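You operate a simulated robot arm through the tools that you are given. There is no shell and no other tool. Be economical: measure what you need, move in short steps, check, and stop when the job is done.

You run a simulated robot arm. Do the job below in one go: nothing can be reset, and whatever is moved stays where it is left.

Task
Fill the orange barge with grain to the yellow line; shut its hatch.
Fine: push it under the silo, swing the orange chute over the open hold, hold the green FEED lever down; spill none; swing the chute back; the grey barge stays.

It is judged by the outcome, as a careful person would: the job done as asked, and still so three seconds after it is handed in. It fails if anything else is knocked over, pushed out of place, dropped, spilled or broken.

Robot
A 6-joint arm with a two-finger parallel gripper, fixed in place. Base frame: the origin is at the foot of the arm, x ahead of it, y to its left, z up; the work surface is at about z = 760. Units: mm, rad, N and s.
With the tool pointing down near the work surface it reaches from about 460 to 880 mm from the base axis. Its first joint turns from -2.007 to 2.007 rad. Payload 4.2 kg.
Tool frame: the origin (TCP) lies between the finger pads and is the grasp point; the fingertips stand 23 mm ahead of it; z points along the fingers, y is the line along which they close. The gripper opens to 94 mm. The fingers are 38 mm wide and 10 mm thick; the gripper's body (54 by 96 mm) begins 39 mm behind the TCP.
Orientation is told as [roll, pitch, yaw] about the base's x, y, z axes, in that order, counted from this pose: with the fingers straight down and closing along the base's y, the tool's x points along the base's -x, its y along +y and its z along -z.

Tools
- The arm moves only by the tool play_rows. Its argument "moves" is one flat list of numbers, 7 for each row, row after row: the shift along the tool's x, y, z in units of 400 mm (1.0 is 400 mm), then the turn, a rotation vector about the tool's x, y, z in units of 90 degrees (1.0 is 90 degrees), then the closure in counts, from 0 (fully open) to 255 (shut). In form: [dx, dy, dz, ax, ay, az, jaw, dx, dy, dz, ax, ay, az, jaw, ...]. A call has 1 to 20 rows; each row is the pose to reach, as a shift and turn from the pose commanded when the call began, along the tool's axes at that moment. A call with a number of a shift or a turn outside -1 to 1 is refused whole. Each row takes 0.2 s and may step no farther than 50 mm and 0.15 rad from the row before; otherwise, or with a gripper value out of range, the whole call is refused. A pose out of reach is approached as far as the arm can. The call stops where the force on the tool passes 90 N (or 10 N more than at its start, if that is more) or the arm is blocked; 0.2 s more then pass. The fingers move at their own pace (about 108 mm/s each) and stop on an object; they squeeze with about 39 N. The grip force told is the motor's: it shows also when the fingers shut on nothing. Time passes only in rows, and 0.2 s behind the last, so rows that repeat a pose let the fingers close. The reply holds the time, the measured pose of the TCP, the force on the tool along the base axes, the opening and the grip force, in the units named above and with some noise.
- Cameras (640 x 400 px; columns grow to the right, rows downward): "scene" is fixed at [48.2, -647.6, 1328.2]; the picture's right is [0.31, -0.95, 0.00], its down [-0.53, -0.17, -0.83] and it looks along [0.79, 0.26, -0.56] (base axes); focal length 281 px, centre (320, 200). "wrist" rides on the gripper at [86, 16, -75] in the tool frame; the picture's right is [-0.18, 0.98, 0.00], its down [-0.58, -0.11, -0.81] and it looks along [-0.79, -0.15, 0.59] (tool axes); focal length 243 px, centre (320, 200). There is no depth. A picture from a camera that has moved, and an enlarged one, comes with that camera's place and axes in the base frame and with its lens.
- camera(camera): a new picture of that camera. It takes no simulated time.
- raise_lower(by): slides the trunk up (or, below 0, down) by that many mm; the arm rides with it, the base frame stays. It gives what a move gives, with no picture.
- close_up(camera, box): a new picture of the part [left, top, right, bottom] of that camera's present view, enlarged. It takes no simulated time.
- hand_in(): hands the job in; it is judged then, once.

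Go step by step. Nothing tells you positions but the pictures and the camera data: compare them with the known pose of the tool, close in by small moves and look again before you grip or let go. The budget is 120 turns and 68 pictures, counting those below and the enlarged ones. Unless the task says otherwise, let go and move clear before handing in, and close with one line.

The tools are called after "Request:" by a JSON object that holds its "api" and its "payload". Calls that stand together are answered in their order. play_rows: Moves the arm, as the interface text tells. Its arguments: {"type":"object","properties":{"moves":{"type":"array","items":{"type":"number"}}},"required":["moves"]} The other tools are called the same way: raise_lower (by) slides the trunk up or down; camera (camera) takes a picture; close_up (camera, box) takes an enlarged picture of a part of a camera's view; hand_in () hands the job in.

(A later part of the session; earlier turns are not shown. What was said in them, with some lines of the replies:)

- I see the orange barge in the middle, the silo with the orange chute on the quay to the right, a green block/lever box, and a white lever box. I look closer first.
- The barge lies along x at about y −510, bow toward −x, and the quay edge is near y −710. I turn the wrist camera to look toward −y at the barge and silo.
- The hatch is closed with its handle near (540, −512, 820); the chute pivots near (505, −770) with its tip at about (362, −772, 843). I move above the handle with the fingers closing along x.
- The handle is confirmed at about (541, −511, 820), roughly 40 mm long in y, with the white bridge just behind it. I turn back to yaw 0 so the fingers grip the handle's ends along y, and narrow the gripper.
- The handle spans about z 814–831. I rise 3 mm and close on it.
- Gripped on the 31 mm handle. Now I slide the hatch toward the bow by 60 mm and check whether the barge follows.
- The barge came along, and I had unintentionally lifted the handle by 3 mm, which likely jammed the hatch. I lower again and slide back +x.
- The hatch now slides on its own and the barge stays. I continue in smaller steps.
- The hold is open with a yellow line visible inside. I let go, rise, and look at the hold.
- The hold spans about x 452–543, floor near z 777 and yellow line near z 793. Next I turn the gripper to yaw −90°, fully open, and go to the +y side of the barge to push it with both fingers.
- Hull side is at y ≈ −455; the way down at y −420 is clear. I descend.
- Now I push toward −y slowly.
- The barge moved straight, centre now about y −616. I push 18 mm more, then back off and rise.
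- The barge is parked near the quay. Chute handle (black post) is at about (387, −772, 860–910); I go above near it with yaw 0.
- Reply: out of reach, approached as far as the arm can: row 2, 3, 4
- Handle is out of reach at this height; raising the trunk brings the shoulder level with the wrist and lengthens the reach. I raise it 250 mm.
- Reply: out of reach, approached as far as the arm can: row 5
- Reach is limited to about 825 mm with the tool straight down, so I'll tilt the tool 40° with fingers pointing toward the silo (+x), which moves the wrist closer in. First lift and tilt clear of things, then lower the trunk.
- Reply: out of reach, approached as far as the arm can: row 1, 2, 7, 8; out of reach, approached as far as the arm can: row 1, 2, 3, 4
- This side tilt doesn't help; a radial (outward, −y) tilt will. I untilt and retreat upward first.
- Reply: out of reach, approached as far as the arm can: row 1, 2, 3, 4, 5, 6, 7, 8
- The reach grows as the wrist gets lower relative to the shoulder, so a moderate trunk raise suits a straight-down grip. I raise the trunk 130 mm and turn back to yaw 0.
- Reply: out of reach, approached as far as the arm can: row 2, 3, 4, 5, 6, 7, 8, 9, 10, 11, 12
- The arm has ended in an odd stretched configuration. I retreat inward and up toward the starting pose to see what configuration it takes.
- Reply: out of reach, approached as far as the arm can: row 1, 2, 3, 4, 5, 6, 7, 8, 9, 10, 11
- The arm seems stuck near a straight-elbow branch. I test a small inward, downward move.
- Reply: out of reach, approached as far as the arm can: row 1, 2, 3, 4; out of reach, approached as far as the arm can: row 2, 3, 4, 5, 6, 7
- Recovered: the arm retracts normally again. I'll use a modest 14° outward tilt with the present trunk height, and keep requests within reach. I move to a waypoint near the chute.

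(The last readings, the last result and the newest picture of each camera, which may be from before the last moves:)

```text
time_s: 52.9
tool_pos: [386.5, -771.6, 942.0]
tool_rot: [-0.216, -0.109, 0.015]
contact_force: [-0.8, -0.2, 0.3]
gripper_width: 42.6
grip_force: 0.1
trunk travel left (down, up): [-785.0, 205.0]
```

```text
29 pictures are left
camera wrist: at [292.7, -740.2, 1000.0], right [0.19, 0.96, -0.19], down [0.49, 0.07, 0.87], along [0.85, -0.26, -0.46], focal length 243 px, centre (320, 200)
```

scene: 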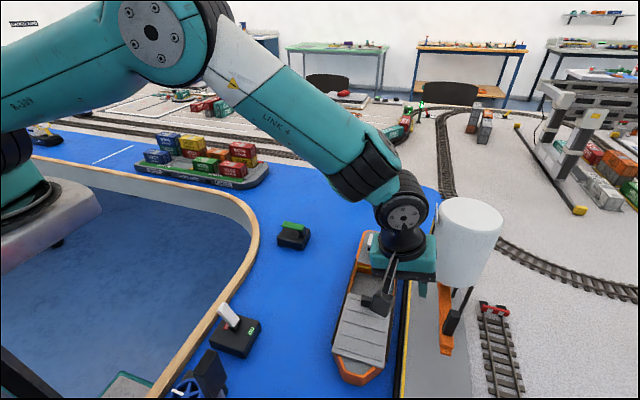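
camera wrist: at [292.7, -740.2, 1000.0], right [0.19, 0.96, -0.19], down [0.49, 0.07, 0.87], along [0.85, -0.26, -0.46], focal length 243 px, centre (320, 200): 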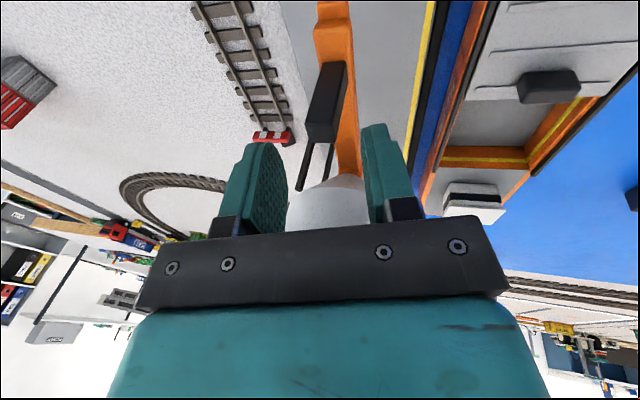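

Handle measured at about (383, −775). I descend to straddle it.

Request:
{"api": "play_rows", "payload": {"moves": [0.0075, 0.006, 0.04, 0, 0, 0, 140, 0.015, 0.012, 0.08, 0, 0, 0, 140, 0.022, 0.0176, 0.1205, 0, 0, 0, 140]}}

Request:
{"api": "camera", "payload": {"camera": "wrist"}}

Request:
{"api": "close_up", "payload": {"camera": "scene", "box": [340, 200, 520, 380]}}

```text
time_s: 53.7
tool_pos: [382.0, -775.0, 892.4]
tool_rot: [-0.216, -0.109, 0.018]
contact_force: [0.6, -0.4, 0.7]
gripper_width: 42.3
grip_force: 0.0
trunk travel left (down, up): [-785.0, 205.0]
```

```text
28 pictures are left
camera wrist: at [288.4, -744.4, 950.9], right [0.19, 0.96, -0.19], down [0.49, 0.08, 0.87], along [0.85, -0.26, -0.46], focal length 243 px, centre (320, 200)
```

wrist: 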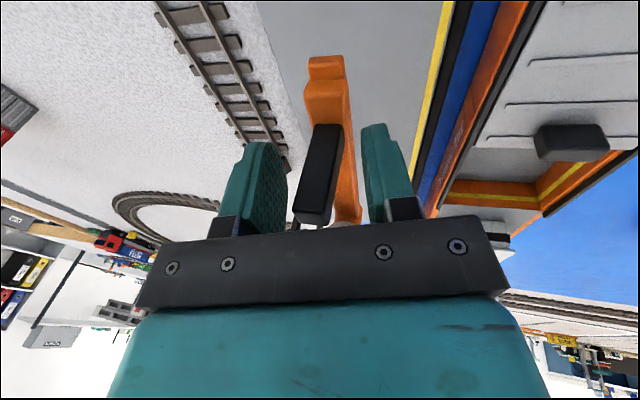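

```text
2.22 times, centred on (430, 290) of scene
camera zoom: at [48.2, -647.6, 1328.2], right [0.31, -0.95, 0.0], down [-0.53, -0.17, -0.83], along [0.79, 0.26, -0.56], focal length 625 px, centre (76, 0)
```

zoom: 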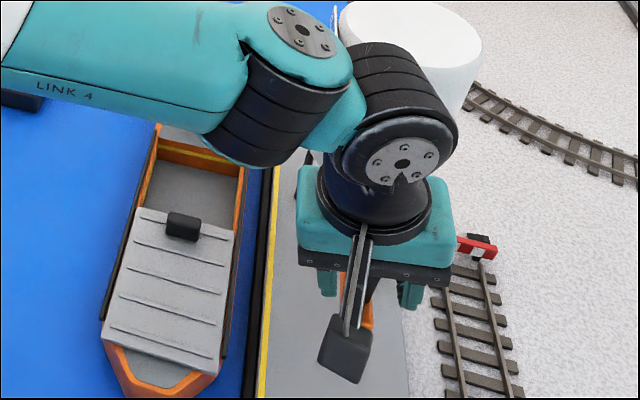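

The post is between the fingers. I narrow them to a loose cage and swing the chute the first 45° along its arc.

Request:
{"api": "play_rows", "payload": {"moves": [0, 0, 0, 0, 0, 0, 170, -0.0016, 0.0267, -0.0059, 0, 0, 0.0556, 170, -0.0055, 0.0532, -0.0114, 0, 0, 0.1111, 170, -0.0118, 0.0792, -0.0166, 0, 0, 0.1667, 170, -0.0203, 0.1047, -0.0215, 0, 0, 0.2222, 170, -0.0311, 0.1294, -0.0259, 0, 0, 0.2778, 170, -0.044, 0.1531, -0.0299, 0, 0, 0.3333, 170, -0.0589, 0.1757, -0.0334, 0, 0, 0.3889, 170, -0.0759, 0.197, -0.0364, 0, 0, 0.4444, 170, -0.0945, 0.2167, -0.0389, 0, 0, 0.5, 170]}}

Request:
{"api": "camera", "payload": {"camera": "wrist"}}

Request:
{"api": "close_up", "payload": {"camera": "scene", "box": [320, 200, 520, 380]}}

```text
time_s: 55.9
tool_pos: [419.0, -687.4, 891.5]
tool_rot: [-0.076, -0.232, -0.773]
contact_force: [0.1, -0.5, 0.6]
gripper_width: 31.6
grip_force: 0.1
trunk travel left (down, up): [-785.0, 205.0]
```

```text
26 pictures are left
camera wrist: at [362.6, -599.7, 943.3], right [0.83, 0.56, -0.03], down [0.24, -0.3, 0.92], along [0.51, -0.77, -0.38], focal length 243 px, centre (320, 200)
```

wrist: 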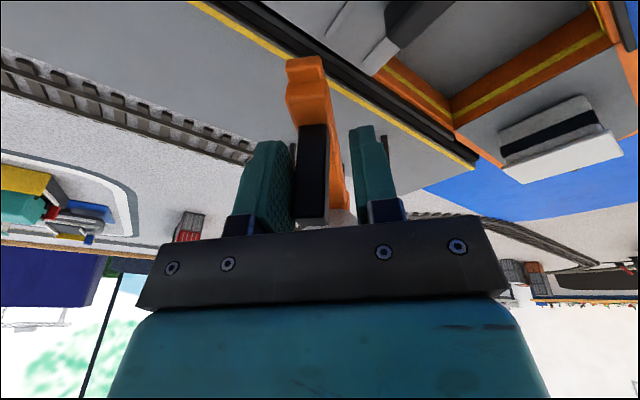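

```text
2.22 times, centred on (420, 290) of scene
camera zoom: at [48.2, -647.6, 1328.2], right [0.31, -0.95, 0.0], down [-0.53, -0.17, -0.83], along [0.79, 0.26, -0.56], focal length 625 px, centre (98, 0)
```

zoom: 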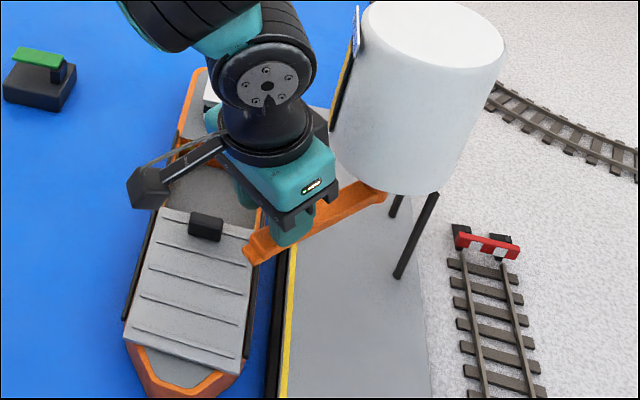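

The swing works; I go on to 65° and check clearance over the hatch handle.

Request:
{"api": "play_rows", "payload": {"moves": [-0.0016, 0.0271, -0.0019, 0, 0, 0.0556, 170, -0.0054, 0.0541, -0.0033, 0, 0, 0.1111, 170, -0.0116, 0.0807, -0.004, 0, 0, 0.1667, 170, -0.02, 0.1068, -0.0043, 0, 0, 0.2222, 170]}}

Request:
{"api": "close_up", "payload": {"camera": "scene", "box": [320, 200, 520, 380]}}

```text
time_s: 56.9
tool_pos: [453.9, -661.7, 892.3]
tool_rot: [0.008, -0.243, -1.133]
contact_force: [-0.4, 0.5, -0.4]
gripper_width: 31.3
grip_force: 0.1
trunk travel left (down, up): [-785.0, 205.0]
```

```text
2.22 times, centred on (420, 290) of scene
camera zoom: at [48.2, -647.6, 1328.2], right [0.31, -0.95, 0.0], down [-0.53, -0.17, -0.83], along [0.79, 0.26, -0.56], focal length 625 px, centre (98, 0)
```

zoom: 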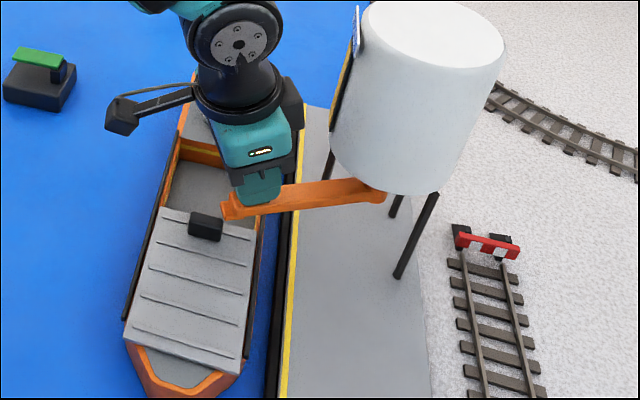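

Request:
{"api": "play_rows", "payload": {"moves": [-0.0014, 0.0273, 0.0004, 0, 0, 0.0556, 170, -0.005, 0.0543, 0.0013, 0, 0, 0.1111, 170, -0.0109, 0.081, 0.0028, 0, 0, 0.1667, 170, -0.0191, 0.1069, 0.005, 0, 0, 0.2222, 170, -0.0295, 0.1322, 0.0075, 0, 0, 0.2778, 170]}}

Request:
{"api": "close_up", "payload": {"camera": "scene", "box": [320, 200, 520, 380]}}

Request:
{"api": "camera", "payload": {"camera": "wrist"}}

```text
time_s: 58.1
tool_pos: [507.0, -648.5, 893.9]
tool_rot: [0.113, -0.214, -1.582]
contact_force: [-2.9, -0.9, 0.9]
gripper_width: 32.5
grip_force: 1.8
trunk travel left (down, up): [-785.0, 205.0]
```

```text
2.22 times, centred on (420, 290) of scene
camera zoom: at [48.2, -647.6, 1328.2], right [0.31, -0.95, 0.0], down [-0.53, -0.17, -0.83], along [0.79, 0.26, -0.56], focal length 625 px, centre (98, 0)
```

zoom: 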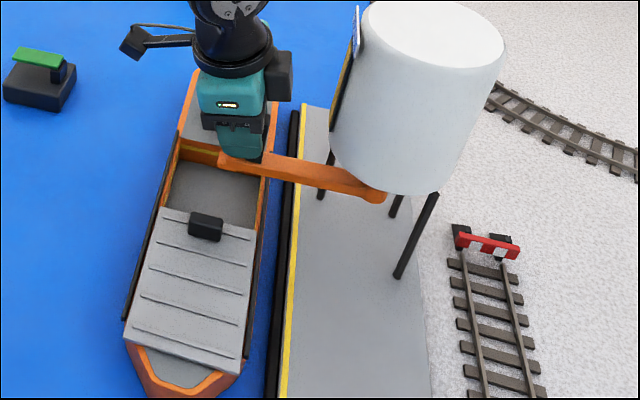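

```text
22 pictures are left
camera wrist: at [515.6, -549.0, 948.6], right [0.98, -0.17, 0.15], down [-0.2, -0.4, 0.89], along [-0.09, -0.9, -0.42], focal length 243 px, centre (320, 200)
```

wrist: 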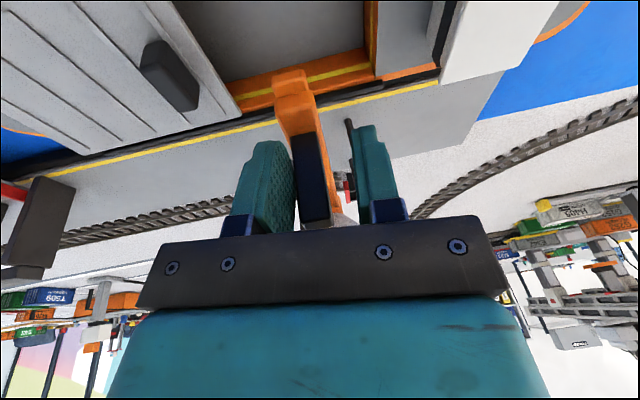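

The chute tip is at about (504, −625), over the hold between x 464–548. I open, withdraw along the tool axis, straighten the tool and look.

Request:
{"api": "play_rows", "payload": {"moves": [0, 0, 0, 0, 0, 0, 130, 0, 0, 0, 0, 0, 0, 130, 0, 0, -0.08, 0, 0, 0, 130, 0, 0, -0.18, 0, 0, 0, 130, 0, 0, -0.26, 0.023, 0.046, 0, 130, 0, 0, -0.34, 0.046, 0.092, 0, 130, 0, 0, -0.36, 0.0685, 0.138, 0, 130]}}

Request:
{"api": "close_up", "payload": {"camera": "scene", "box": [340, 210, 460, 310]}}

```text
time_s: 59.7
tool_pos: [491.2, -618.9, 1034.0]
tool_rot: [0.001, 0.001, -1.566]
contact_force: [0.2, -0.4, 0.1]
gripper_width: 46.1
grip_force: 0.0
trunk travel left (down, up): [-785.0, 205.0]
```

```text
4.00 times, centred on (400, 260) of scene
camera zoom: at [48.2, -647.6, 1328.2], right [0.31, -0.95, 0.0], down [-0.53, -0.17, -0.83], along [0.79, 0.26, -0.56], focal length 1124 px, centre (0, -40)
```

zoom: 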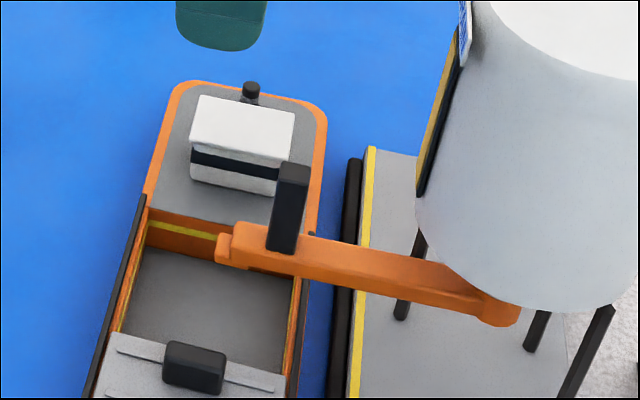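

The spout tip sits over the hold. Now I go above the FEED lever at about (599, −380) with closed fingers.

Request:
{"api": "play_rows", "payload": {"moves": [0.075, 0.034, 0.02, 0, 0, 0, 255, 0.15, 0.0675, 0.06, 0, 0, 0, 255, 0.224, 0.101, 0.1, 0, 0, 0, 255, 0.299, 0.135, 0.14, 0, 0, 0, 255, 0.374, 0.169, 0.18, 0, 0, 0, 255, 0.449, 0.2025, 0.22, 0, 0, 0, 255, 0.524, 0.236, 0.27, 0, 0, 0, 255, 0.5975, 0.27, 0.335, 0, 0, 0, 255]}}

Request:
{"api": "camera", "payload": {"camera": "wrist"}}

Request:
{"api": "close_up", "payload": {"camera": "scene", "box": [260, 190, 360, 270]}}

```text
time_s: 61.5
tool_pos: [597.1, -380.2, 900.1]
tool_rot: [0.004, 0.0, -1.568]
contact_force: [0.2, -0.7, 0.4]
gripper_width: 0.3
grip_force: 39.1
trunk travel left (down, up): [-785.0, 205.0]
```

```text
20 pictures are left
camera wrist: at [613.5, -293.0, 974.4], right [0.98, -0.18, 0.0], down [-0.11, -0.58, 0.81], along [-0.14, -0.79, -0.59], focal length 243 px, centre (320, 200)
```

wrist: 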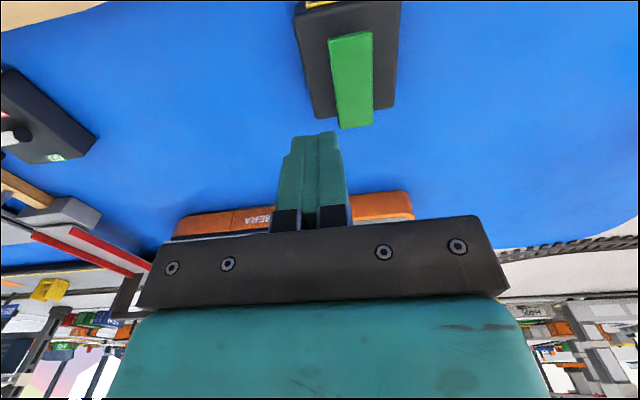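

```text
5.00 times, centred on (310, 230) of scene
camera zoom: at [48.2, -647.6, 1328.2], right [0.31, -0.95, 0.0], down [-0.53, -0.17, -0.83], along [0.79, 0.26, -0.56], focal length 1405 px, centre (370, 50)
```

zoom: 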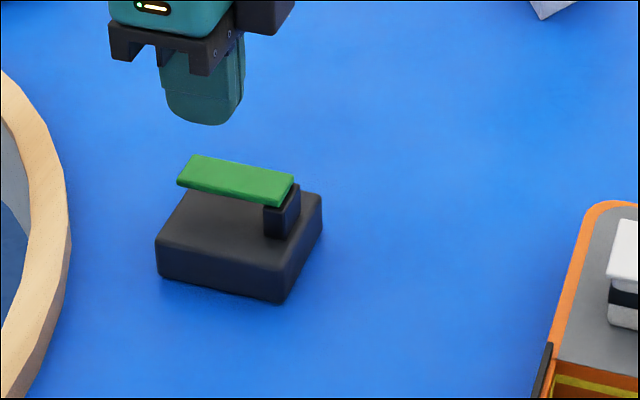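

The green bar is at x ≈ 619, y −347…−411, z ≈ 818. I line up over its free end and come down just short.

Request:
{"api": "play_rows", "payload": {"moves": [0.019, 0.0275, 0.03, 0, 0, 0, 255, 0.0375, 0.055, 0.06, 0, 0, 0, 255, 0.0375, 0.055, 0.12, 0, 0, 0, 255]}}

Request:
{"api": "camera", "payload": {"camera": "wrist"}}

Request:
{"api": "close_up", "payload": {"camera": "scene", "box": [260, 190, 460, 315]}}

```text
time_s: 62.3
tool_pos: [621.9, -364.9, 852.5]
tool_rot: [0.004, 0.0, -1.566]
contact_force: [0.8, 0.8, 0.0]
gripper_width: 0.2
grip_force: 39.1
trunk travel left (down, up): [-785.0, 205.0]
```

```text
18 pictures are left
camera wrist: at [637.1, -277.4, 926.0], right [0.98, -0.18, 0.0], down [-0.11, -0.58, 0.81], along [-0.14, -0.79, -0.59], focal length 243 px, centre (320, 200)
```

wrist: 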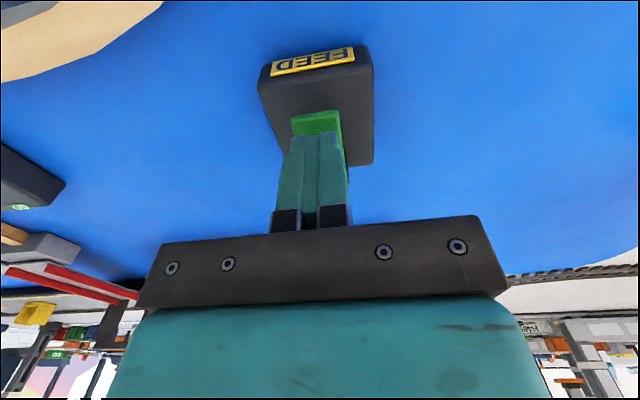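

```text
3.20 times, centred on (360, 252) of scene
camera zoom: at [48.2, -647.6, 1328.2], right [0.31, -0.95, 0.0], down [-0.53, -0.17, -0.83], along [0.79, 0.26, -0.56], focal length 900 px, centre (192, 32)
```

zoom: 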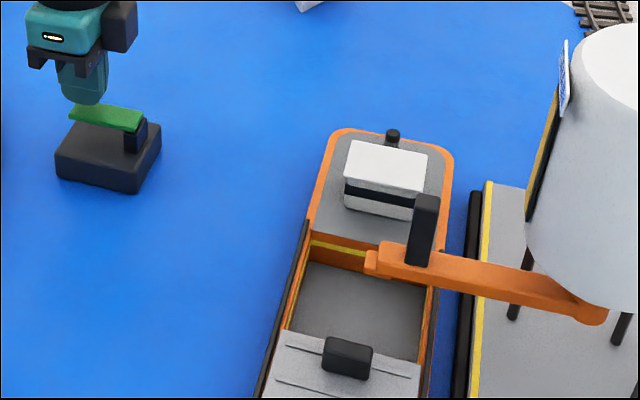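

FEED label and alignment confirmed. I press gently in small steps.

Request:
{"api": "play_rows", "payload": {"moves": [0, 0, 0.015, 0, 0, 0, 255, 0, 0, 0.03, 0, 0, 0, 255, 0, 0, 0.0425, 0, 0, 0, 255]}}

Request:
{"api": "close_up", "payload": {"camera": "scene", "box": [260, 190, 460, 315]}}

```text
time_s: 63.1
tool_pos: [621.7, -364.4, 835.5]
tool_rot: [0.004, -0.001, -1.565]
contact_force: [0.0, 0.0, 3.4]
gripper_width: 0.1
grip_force: 39.2
trunk travel left (down, up): [-785.0, 205.0]
```

```text
3.20 times, centred on (360, 252) of scene
camera zoom: at [48.2, -647.6, 1328.2], right [0.31, -0.95, 0.0], down [-0.53, -0.17, -0.83], along [0.79, 0.26, -0.56], focal length 900 px, centre (192, 32)
```

zoom: 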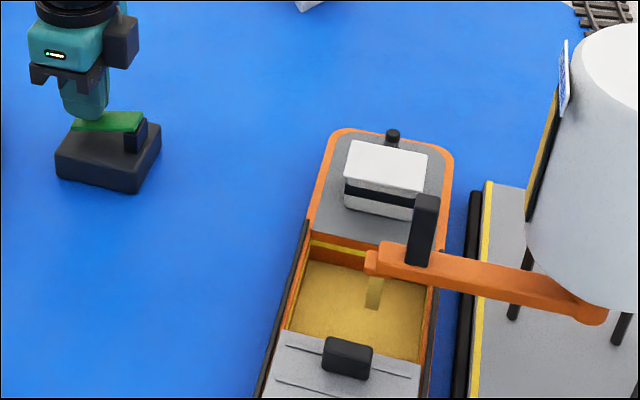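

Grain is flowing into the hold. I hold for one short step and look closely at the level.

Request:
{"api": "play_rows", "payload": {"moves": [0, 0, 0, 0, 0, 0, 255]}}

Request:
{"api": "close_up", "payload": {"camera": "scene", "box": [340, 250, 410, 310]}}

```text
time_s: 63.5
tool_pos: [621.7, -365.0, 834.3]
tool_rot: [0.004, 0.0, -1.565]
contact_force: [0.7, -0.6, 4.1]
gripper_width: 0.0
grip_force: 39.3
trunk travel left (down, up): [-785.0, 205.0]
```

```text
6.67 times, centred on (375, 280) of scene
camera zoom: at [48.2, -647.6, 1328.2], right [0.31, -0.95, 0.0], down [-0.53, -0.17, -0.83], along [0.79, 0.26, -0.56], focal length 1874 px, centre (-47, -333)
```

zoom: 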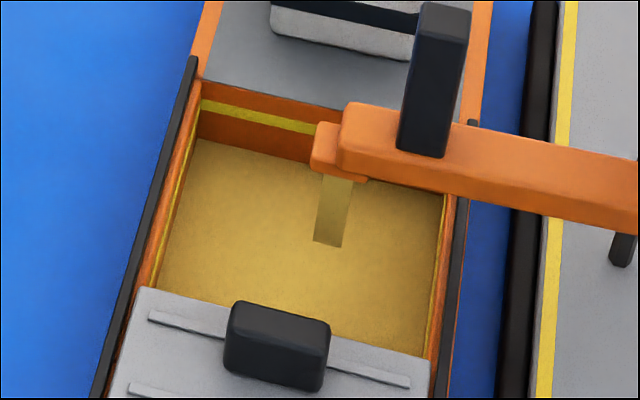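

The surface is still well below the yellow line. I hold 1.2 s more.

Request:
{"api": "play_rows", "payload": {"moves": [0, 0, 0, 0, 0, 0, 255, 0, 0, 0, 0, 0, 0, 255, 0, 0, 0, 0, 0, 0, 255, 0, 0, 0, 0, 0, 0, 255, 0, 0, 0, 0, 0, 0, 255]}}

Request:
{"api": "close_up", "payload": {"camera": "scene", "box": [340, 250, 410, 310]}}

```text
time_s: 64.7
tool_pos: [621.4, -364.9, 835.0]
tool_rot: [0.002, 0.002, -1.565]
contact_force: [1.0, -0.4, 3.6]
gripper_width: 0.0
grip_force: 39.0
trunk travel left (down, up): [-785.0, 205.0]
```

```text
6.67 times, centred on (375, 280) of scene
camera zoom: at [48.2, -647.6, 1328.2], right [0.31, -0.95, 0.0], down [-0.53, -0.17, -0.83], along [0.79, 0.26, -0.56], focal length 1874 px, centre (-47, -333)
```

zoom: 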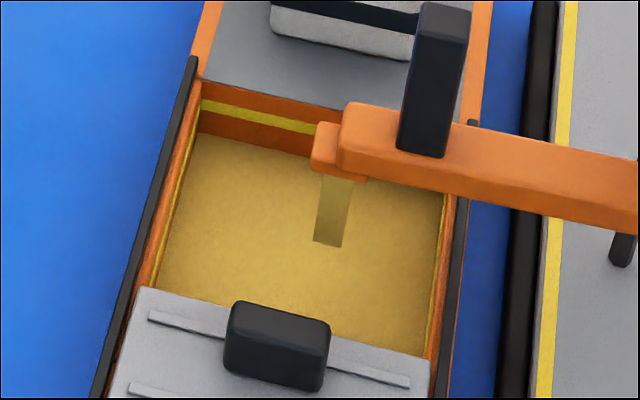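

Level rises about 5 px/s, with some 29 px to the line's middle. I hold 3.4 s and check.

Request:
{"api": "play_rows", "payload": {"moves": [0, 0, 0, 0, 0, 0, 255, 0, 0, 0, 0, 0, 0, 255, 0, 0, 0, 0, 0, 0, 255, 0, 0, 0, 0, 0, 0, 255, 0, 0, 0, 0, 0, 0, 255, 0, 0, 0, 0, 0, 0, 255, 0, 0, 0, 0, 0, 0, 255, 0, 0, 0, 0, 0, 0, 255, 0, 0, 0, 0, 0, 0, 255, 0, 0, 0, 0, 0, 0, 255, 0, 0, 0, 0, 0, 0, 255, 0, 0, 0, 0, 0, 0, 255, 0, 0, 0, 0, 0, 0, 255, 0, 0, 0, 0, 0, 0, 255, 0, 0, 0, 0, 0, 0, 255, 0, 0, 0, 0, 0, 0, 255]}}

Request:
{"api": "close_up", "payload": {"camera": "scene", "box": [340, 250, 410, 310]}}

```text
time_s: 68.1
tool_pos: [619.6, -365.2, 836.5]
tool_rot: [0.001, 0.002, -1.565]
contact_force: [1.1, 1.1, 3.0]
gripper_width: 0.0
grip_force: 39.1
trunk travel left (down, up): [-785.0, 205.0]
```

```text
6.67 times, centred on (375, 280) of scene
camera zoom: at [48.2, -647.6, 1328.2], right [0.31, -0.95, 0.0], down [-0.53, -0.17, -0.83], along [0.79, 0.26, -0.56], focal length 1874 px, centre (-47, -333)
```

zoom: 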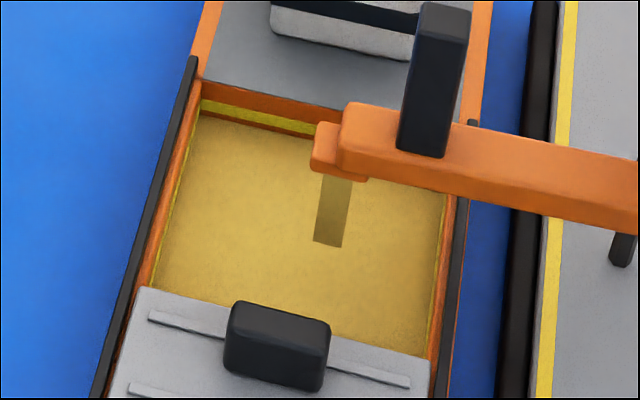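

Just under the line now. I hold about 1.2 s more and then release upward in the same call.

Request:
{"api": "play_rows", "payload": {"moves": [0, 0, 0, 0, 0, 0, 255, 0, 0, 0, 0, 0, 0, 255, 0, 0, 0, 0, 0, 0, 255, 0, 0, 0, 0, 0, 0, 255, 0, 0, 0, 0, 0, 0, 255, 0, 0, 0, 0, 0, 0, 255, 0, 0, -0.09, 0, 0, 0, 255, 0, 0, -0.15, 0, 0, 0, 255, 0, 0, -0.15, 0, 0, 0, 255, 0, 0, -0.15, 0, 0, 0, 255]}}

Request:
{"api": "close_up", "payload": {"camera": "scene", "box": [340, 250, 410, 310]}}

```text
time_s: 70.3
tool_pos: [621.2, -364.1, 895.5]
tool_rot: [0.003, 0.001, -1.565]
contact_force: [-0.1, -0.5, 1.3]
gripper_width: 0.0
grip_force: 38.9
trunk travel left (down, up): [-785.0, 205.0]
```

```text
6.67 times, centred on (375, 280) of scene
camera zoom: at [48.2, -647.6, 1328.2], right [0.31, -0.95, 0.0], down [-0.53, -0.17, -0.83], along [0.79, 0.26, -0.56], focal length 1874 px, centre (-47, -333)
```

zoom: 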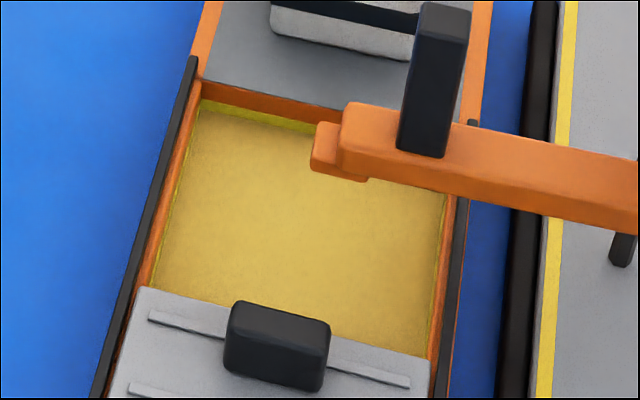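

Flow has stopped and the grain surface is on the yellow line. Now I return to the chute post to swing it back.

Request:
{"api": "play_rows", "payload": {"moves": [-0.04, -0.02, -0.1, 0, 0, 0, 130, -0.11, -0.06, -0.19, 0, 0, 0, 130, -0.2, -0.1, -0.25, 0, 0, 0, 130, -0.29, -0.145, -0.3, 0, 0, 0, 130, -0.38, -0.19, -0.33, 0, 0, 0, 130, -0.47, -0.235, -0.345, 0, 0, 0, 130, -0.56, -0.28, -0.3475, 0, 0, 0, 130, -0.6375, -0.325, -0.3475, 0, 0, 0, 130]}}

Request:
{"api": "play_rows", "payload": {"moves": [0, 0, 0, -0.023, -0.046, 0, 130, -0.01, 0.005, 0.04, -0.046, -0.092, 0, 130, -0.03, 0.012, 0.13, -0.0685, -0.138, 0, 130, -0.045, 0.018, 0.2, -0.0685, -0.138, 0, 130]}}

Request:
{"api": "camera", "payload": {"camera": "wrist"}}

```text
time_s: 72.1
tool_pos: [491.1, -620.2, 1033.9]
tool_rot: [0.001, 0.002, -1.563]
contact_force: [-0.7, 0.6, -0.4]
gripper_width: 46.3
grip_force: 0.1
trunk travel left (down, up): [-785.0, 205.0]
```

```text
time_s: 73.1
tool_pos: [498.1, -637.9, 954.0]
tool_rot: [0.111, -0.217, -1.577]
contact_force: [-0.8, 0.0, -0.4]
gripper_width: 46.2
grip_force: 0.1
trunk travel left (down, up): [-785.0, 205.0]
```

```text
11 pictures are left
camera wrist: at [506.6, -536.5, 1008.7], right [0.98, -0.16, 0.15], down [-0.2, -0.4, 0.9], along [-0.09, -0.9, -0.42], focal length 243 px, centre (320, 200)
```

wrist: 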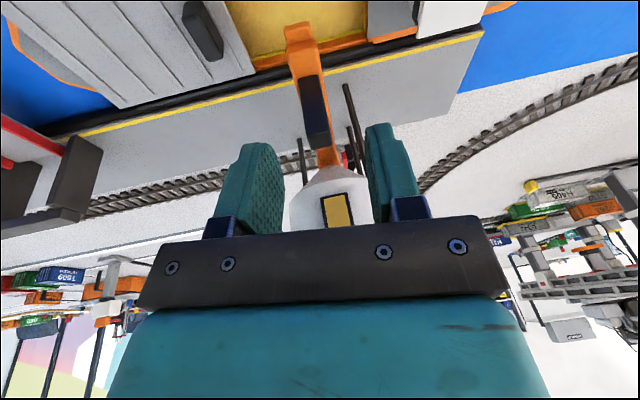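

The post is centred between the fingers at (500, −657). I go down over it and narrow the cage.

Request:
{"api": "play_rows", "payload": {"moves": [0, -0.003, 0.04, 0, 0, 0, 130, 0, -0.006, 0.1, 0, 0, 0, 130, 0.003, -0.01, 0.155, 0, 0, 0, 130, 0.003, -0.01, 0.155, 0, 0, 0, 170]}}

```text
time_s: 74.1
tool_pos: [501.1, -650.9, 892.5]
tool_rot: [0.111, -0.217, -1.579]
contact_force: [0.2, 0.6, -0.7]
gripper_width: 31.4
grip_force: 0.0
trunk travel left (down, up): [-785.0, 205.0]
```

The cage is around the post with no contact force. I now swing the chute back along the arc to its rest direction.

Request:
{"api": "play_rows", "payload": {"moves": [-0.0025, -0.0247, -0.0021, 0, 0, -0.0522, 170, -0.0073, -0.0506, -0.0038, 0, 0, -0.1078, 170, -0.0143, -0.0762, -0.0049, 0, 0, -0.1633, 170, -0.0235, -0.1008, -0.0055, 0, 0, -0.2189, 170, -0.0347, -0.125, -0.0055, 0, 0, -0.2744, 170, -0.0479, -0.1477, -0.005, 0, 0, -0.33, 170, -0.0631, -0.1694, -0.0039, 0, 0, -0.3856, 170, -0.0799, -0.1897, -0.0022, 0, 0, -0.4411, 170, -0.0985, -0.2083, 0, 0, 0, -0.4967, 170, -0.1184, -0.2254, 0.0026, 0, 0, -0.5522, 170, -0.1398, -0.2406, 0.0059, 0, 0, -0.6078, 170, -0.1622, -0.254, 0.0095, 0, 0, -0.6633, 170, -0.1858, -0.2653, 0.0136, 0, 0, -0.7189, 170, -0.2101, -0.2743, 0.0182, 0, 0, -0.7744, 170, -0.2352, -0.2813, 0.0231, 0, 0, -0.83, 170, -0.2606, -0.2861, 0.0283, 0, 0, -0.8856, 170, -0.2864, -0.2885, 0.0339, 0, 0, -0.9411, 170, -0.3073, -0.2889, 0.0386, 0, 0, -0.9856, 170]}}

Request:
{"api": "camera", "payload": {"camera": "wrist"}}

```text
time_s: 77.9
tool_pos: [387.5, -774.4, 892.4]
tool_rot: [-0.214, -0.116, -0.011]
contact_force: [-0.2, -0.4, -0.7]
gripper_width: 31.2
grip_force: 0.0
trunk travel left (down, up): [-785.0, 205.0]
```

```text
10 pictures are left
camera wrist: at [294.4, -740.8, 949.9], right [0.22, 0.96, -0.19], down [0.48, 0.06, 0.87], along [0.85, -0.28, -0.45], focal length 243 px, centre (320, 200)
```

wrist: 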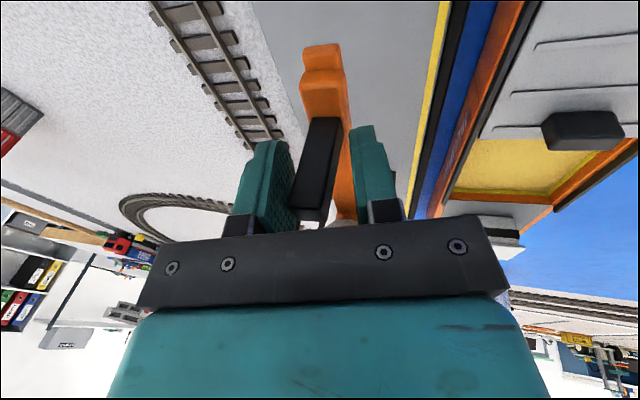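

The chute is back at its rest place, pointing along the quay. I open, withdraw upward and come inward, straightening the tool.

Request:
{"api": "play_rows", "payload": {"moves": [0, 0, 0, 0, 0, 0, 130, 0, 0, -0.06, 0, 0, 0, 130, 0, 0, -0.16, 0, 0, 0, 130, 0, 0.05, -0.24, 0, 0, 0, 130, 0, 0.15, -0.26, 0, 0, 0, 130, 0, 0.25, -0.26, -0.046, 0.023, 0, 130, 0, 0.35, -0.24, -0.092, 0.046, 0, 130, 0, 0.4, -0.2, -0.1385, 0.07, 0, 130]}}

Request:
{"api": "camera", "payload": {"camera": "scene"}}

```text
time_s: 79.7
tool_pos: [383.4, -602.5, 934.9]
tool_rot: [0.003, -0.005, -0.018]
contact_force: [0.1, 0.4, 0.4]
gripper_width: 46.1
grip_force: 0.2
trunk travel left (down, up): [-785.0, 205.0]
```

```text
9 pictures are left
```

scene: 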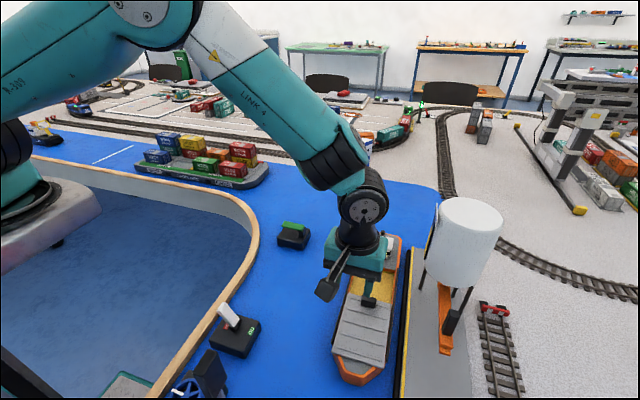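

The chute matches its original place. Now I close the fingers and line up on the bow side of the hatch handle to push it shut.

Request:
{"api": "play_rows", "payload": {"moves": [-0.01, -0.04, 0.06, 0, 0, 0, 255, -0.02, -0.08, 0.11, 0, 0, 0, 255, -0.02, -0.08, 0.137, 0, 0, 0, 255]}}

Request:
{"api": "camera", "payload": {"camera": "wrist"}}

```text
time_s: 80.5
tool_pos: [391.2, -633.9, 879.6]
tool_rot: [0.005, -0.006, -0.018]
contact_force: [-0.2, 0.3, 0.2]
gripper_width: 0.2
grip_force: 38.6
trunk travel left (down, up): [-785.0, 205.0]
```

```text
8 pictures are left
camera wrist: at [305.3, -616.1, 953.7], right [0.2, 0.98, 0.0], down [0.58, -0.12, 0.81], along [0.79, -0.16, -0.59], focal length 243 px, centre (320, 200)
```

wrist: 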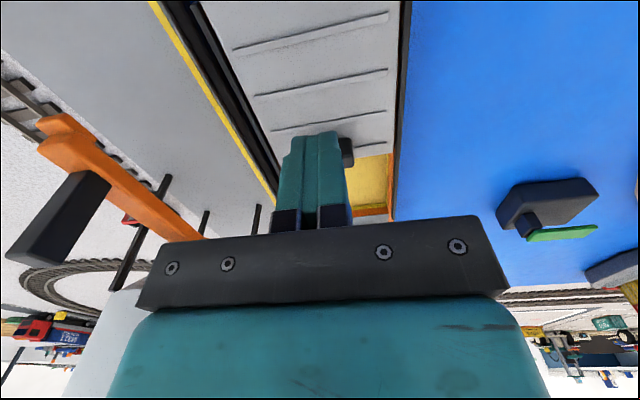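

Request:
{"api": "play_rows", "payload": {"moves": [0, 0, 0.06, 0, 0, 0, 255, 0, 0, 0.098, 0, 0, 0, 255, -0.03, 0, 0.098, 0, 0, 0, 255, -0.06, 0, 0.098, 0, 0, 0, 255, -0.1, 0, 0.098, 0, 0, 0, 255, -0.14, 0, 0.098, 0, 0, 0, 255, -0.18, 0, 0.098, 0, 0, 0, 255, -0.22, 0, 0.098, 0, 0, 0, 255, -0.25, 0, 0.098, 0, 0, 0, 255]}}

Request:
{"api": "close_up", "payload": {"camera": "scene", "box": [310, 210, 450, 390]}}

```text
time_s: 82.5
tool_pos: [491.7, -636.3, 841.6]
tool_rot: [0.006, -0.006, -0.018]
contact_force: [0.1, -0.4, 0.0]
gripper_width: 0.0
grip_force: 38.6
trunk travel left (down, up): [-785.0, 205.0]
```

```text
2.22 times, centred on (380, 300) of scene
camera zoom: at [48.2, -647.6, 1328.2], right [0.31, -0.95, 0.0], down [-0.53, -0.17, -0.83], along [0.79, 0.26, -0.56], focal length 625 px, centre (187, -22)
```

zoom: 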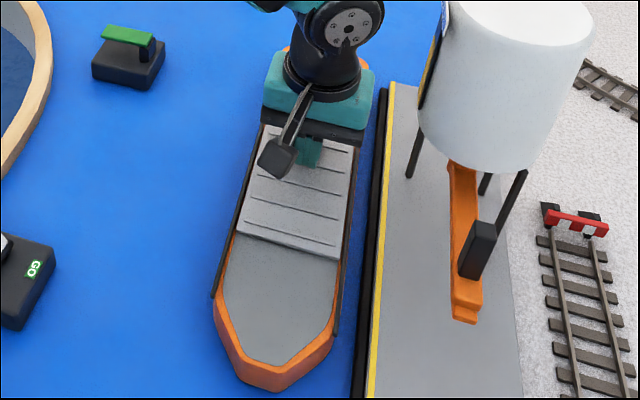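

The hatch is nearly shut and the barge hasn't moved. I push the rest slowly.

Request:
{"api": "play_rows", "payload": {"moves": [-0.015, 0, 0, 0, 0, 0, 255, -0.03, 0, 0, 0, 0, 0, 255, -0.04, 0, 0, 0, 0, 0, 255, -0.05, 0, 0, 0, 0, 0, 255]}}

Request:
{"api": "camera", "payload": {"camera": "wrist"}}

```text
time_s: 83.5
tool_pos: [511.5, -635.7, 841.3]
tool_rot: [0.005, -0.006, -0.016]
contact_force: [-0.5, -0.1, 0.1]
gripper_width: 0.1
grip_force: 38.7
trunk travel left (down, up): [-785.0, 205.0]
```

```text
6 pictures are left
camera wrist: at [425.3, -618.1, 915.1], right [0.2, 0.98, 0.01], down [0.58, -0.12, 0.81], along [0.79, -0.16, -0.59], focal length 243 px, centre (320, 200)
```

wrist: 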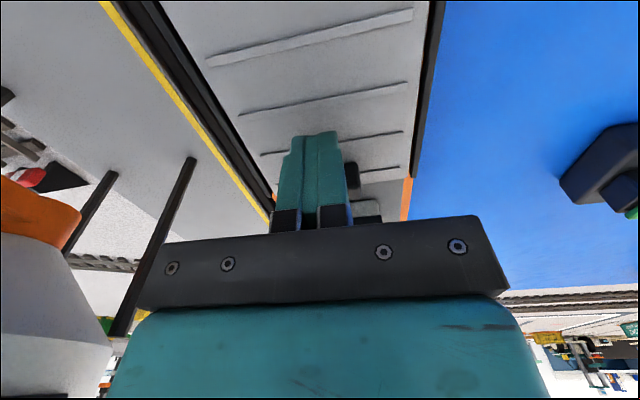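

Request:
{"api": "play_rows", "payload": {"moves": [-0.004, 0, 0, 0, 0, 0, 255, -0.008, 0, 0, 0, 0, 0, 255, -0.008, 0, 0, 0, 0, 0, 255]}}

Request:
{"api": "close_up", "payload": {"camera": "wrist", "box": [240, 90, 440, 230]}}

```text
time_s: 84.3
tool_pos: [515.4, -635.8, 841.5]
tool_rot: [0.004, -0.005, -0.017]
contact_force: [-0.6, 0.6, 0.8]
gripper_width: 0.0
grip_force: 38.9
trunk travel left (down, up): [-785.0, 205.0]
```

```text
2.86 times, centred on (340, 160) of wrist
camera zoom: at [428.6, -618.3, 915.3], right [0.2, 0.98, 0.01], down [0.58, -0.12, 0.81], along [0.79, -0.16, -0.59], focal length 693 px, centre (263, 314)
```

zoom: 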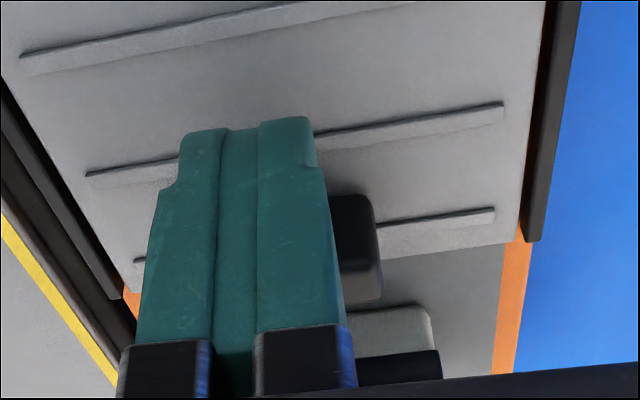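

The hatch edge is flush with the rail ends as it was at the start. I back off, rise clear and check the whole scene.

Request:
{"api": "play_rows", "payload": {"moves": [0.03, 0, 0, 0, 0, 0, 255, 0.03, 0, -0.1, 0, 0, 0, 255, 0.03, 0.08, -0.2, 0, 0, 0, 255, 0.03, 0.18, -0.28, 0, 0, 0, 255, 0.03, 0.28, -0.36, 0, 0, 0, 255, 0.03, 0.38, -0.43, 0, 0, 0, 255, 0.03, 0.48, -0.48, 0, 0, 0, 255, 0.03, 0.58, -0.52, 0, 0, 0, 255]}}

Request:
{"api": "close_up", "payload": {"camera": "scene", "box": [320, 210, 460, 390]}}

Request:
{"api": "camera", "payload": {"camera": "scene"}}

```text
refused: row 3 steps farther than a row can; nothing moved
```

```text
2.22 times, centred on (390, 300) of scene
camera zoom: at [48.2, -647.6, 1328.2], right [0.31, -0.95, 0.0], down [-0.53, -0.17, -0.83], along [0.79, 0.26, -0.56], focal length 625 px, centre (164, -22)
```

zoom: 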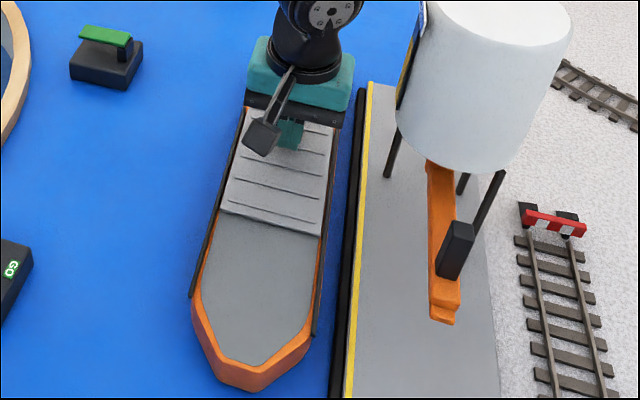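

```text
3 pictures are left
```

scene: 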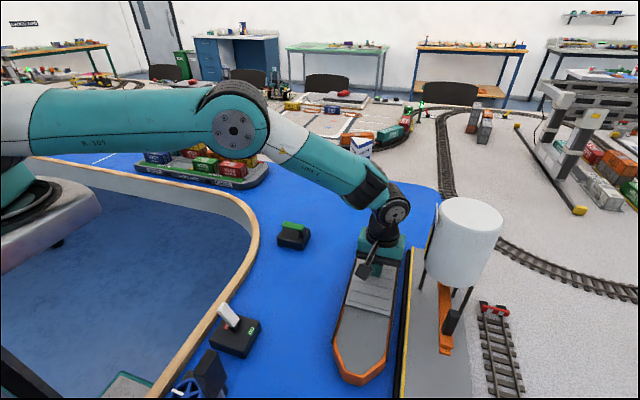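

That move was refused for a too-large step; everything looks in place. I repeat it with smaller steps.

Request:
{"api": "play_rows", "payload": {"moves": [0.03, 0, 0, 0, 0, 0, 255, 0.03, 0, -0.09, 0, 0, 0, 255, 0.03, 0.05, -0.18, 0, 0, 0, 255, 0.03, 0.13, -0.25, 0, 0, 0, 255, 0.03, 0.22, -0.32, 0, 0, 0, 255, 0.03, 0.32, -0.38, 0, 0, 0, 255, 0.03, 0.42, -0.43, 0, 0, 0, 255, 0.03, 0.52, -0.48, 0, 0, 0, 255, 0.03, 0.62, -0.52, 0, 0, 0, 255]}}

Request:
{"api": "close_up", "payload": {"camera": "scene", "box": [320, 210, 460, 330]}}

```text
time_s: 86.3
tool_pos: [506.8, -388.8, 1051.4]
tool_rot: [0.006, -0.006, -0.017]
contact_force: [-0.2, -0.3, -0.5]
gripper_width: 0.0
grip_force: 38.9
trunk travel left (down, up): [-785.0, 205.0]
```

```text
3.33 times, centred on (390, 270) of scene
camera zoom: at [48.2, -647.6, 1328.2], right [0.31, -0.95, 0.0], down [-0.53, -0.17, -0.83], along [0.79, 0.26, -0.56], focal length 937 px, centre (87, -33)
```

zoom: 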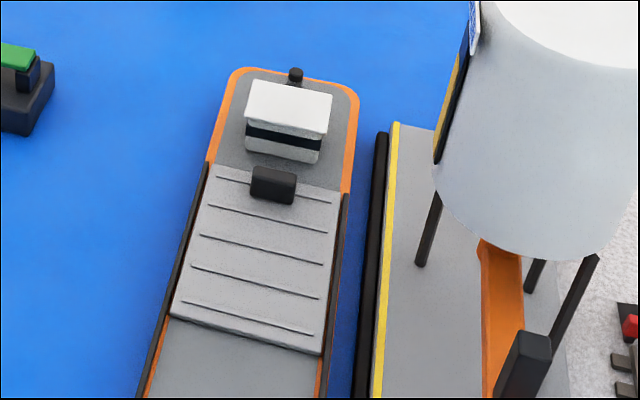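

The hatch is fully shut, the chute is back along the quay, no grain is spilled, and the arm is clear, so I hand in.

Request:
{"api": "hand_in", "payload": {}}

```text
The job is handed in.
```

The orange barge is filled to the yellow line with its hatch shut. No spilled grain showed in the pictures, the chute is swung back along the quay, and I never touched the grey barge.
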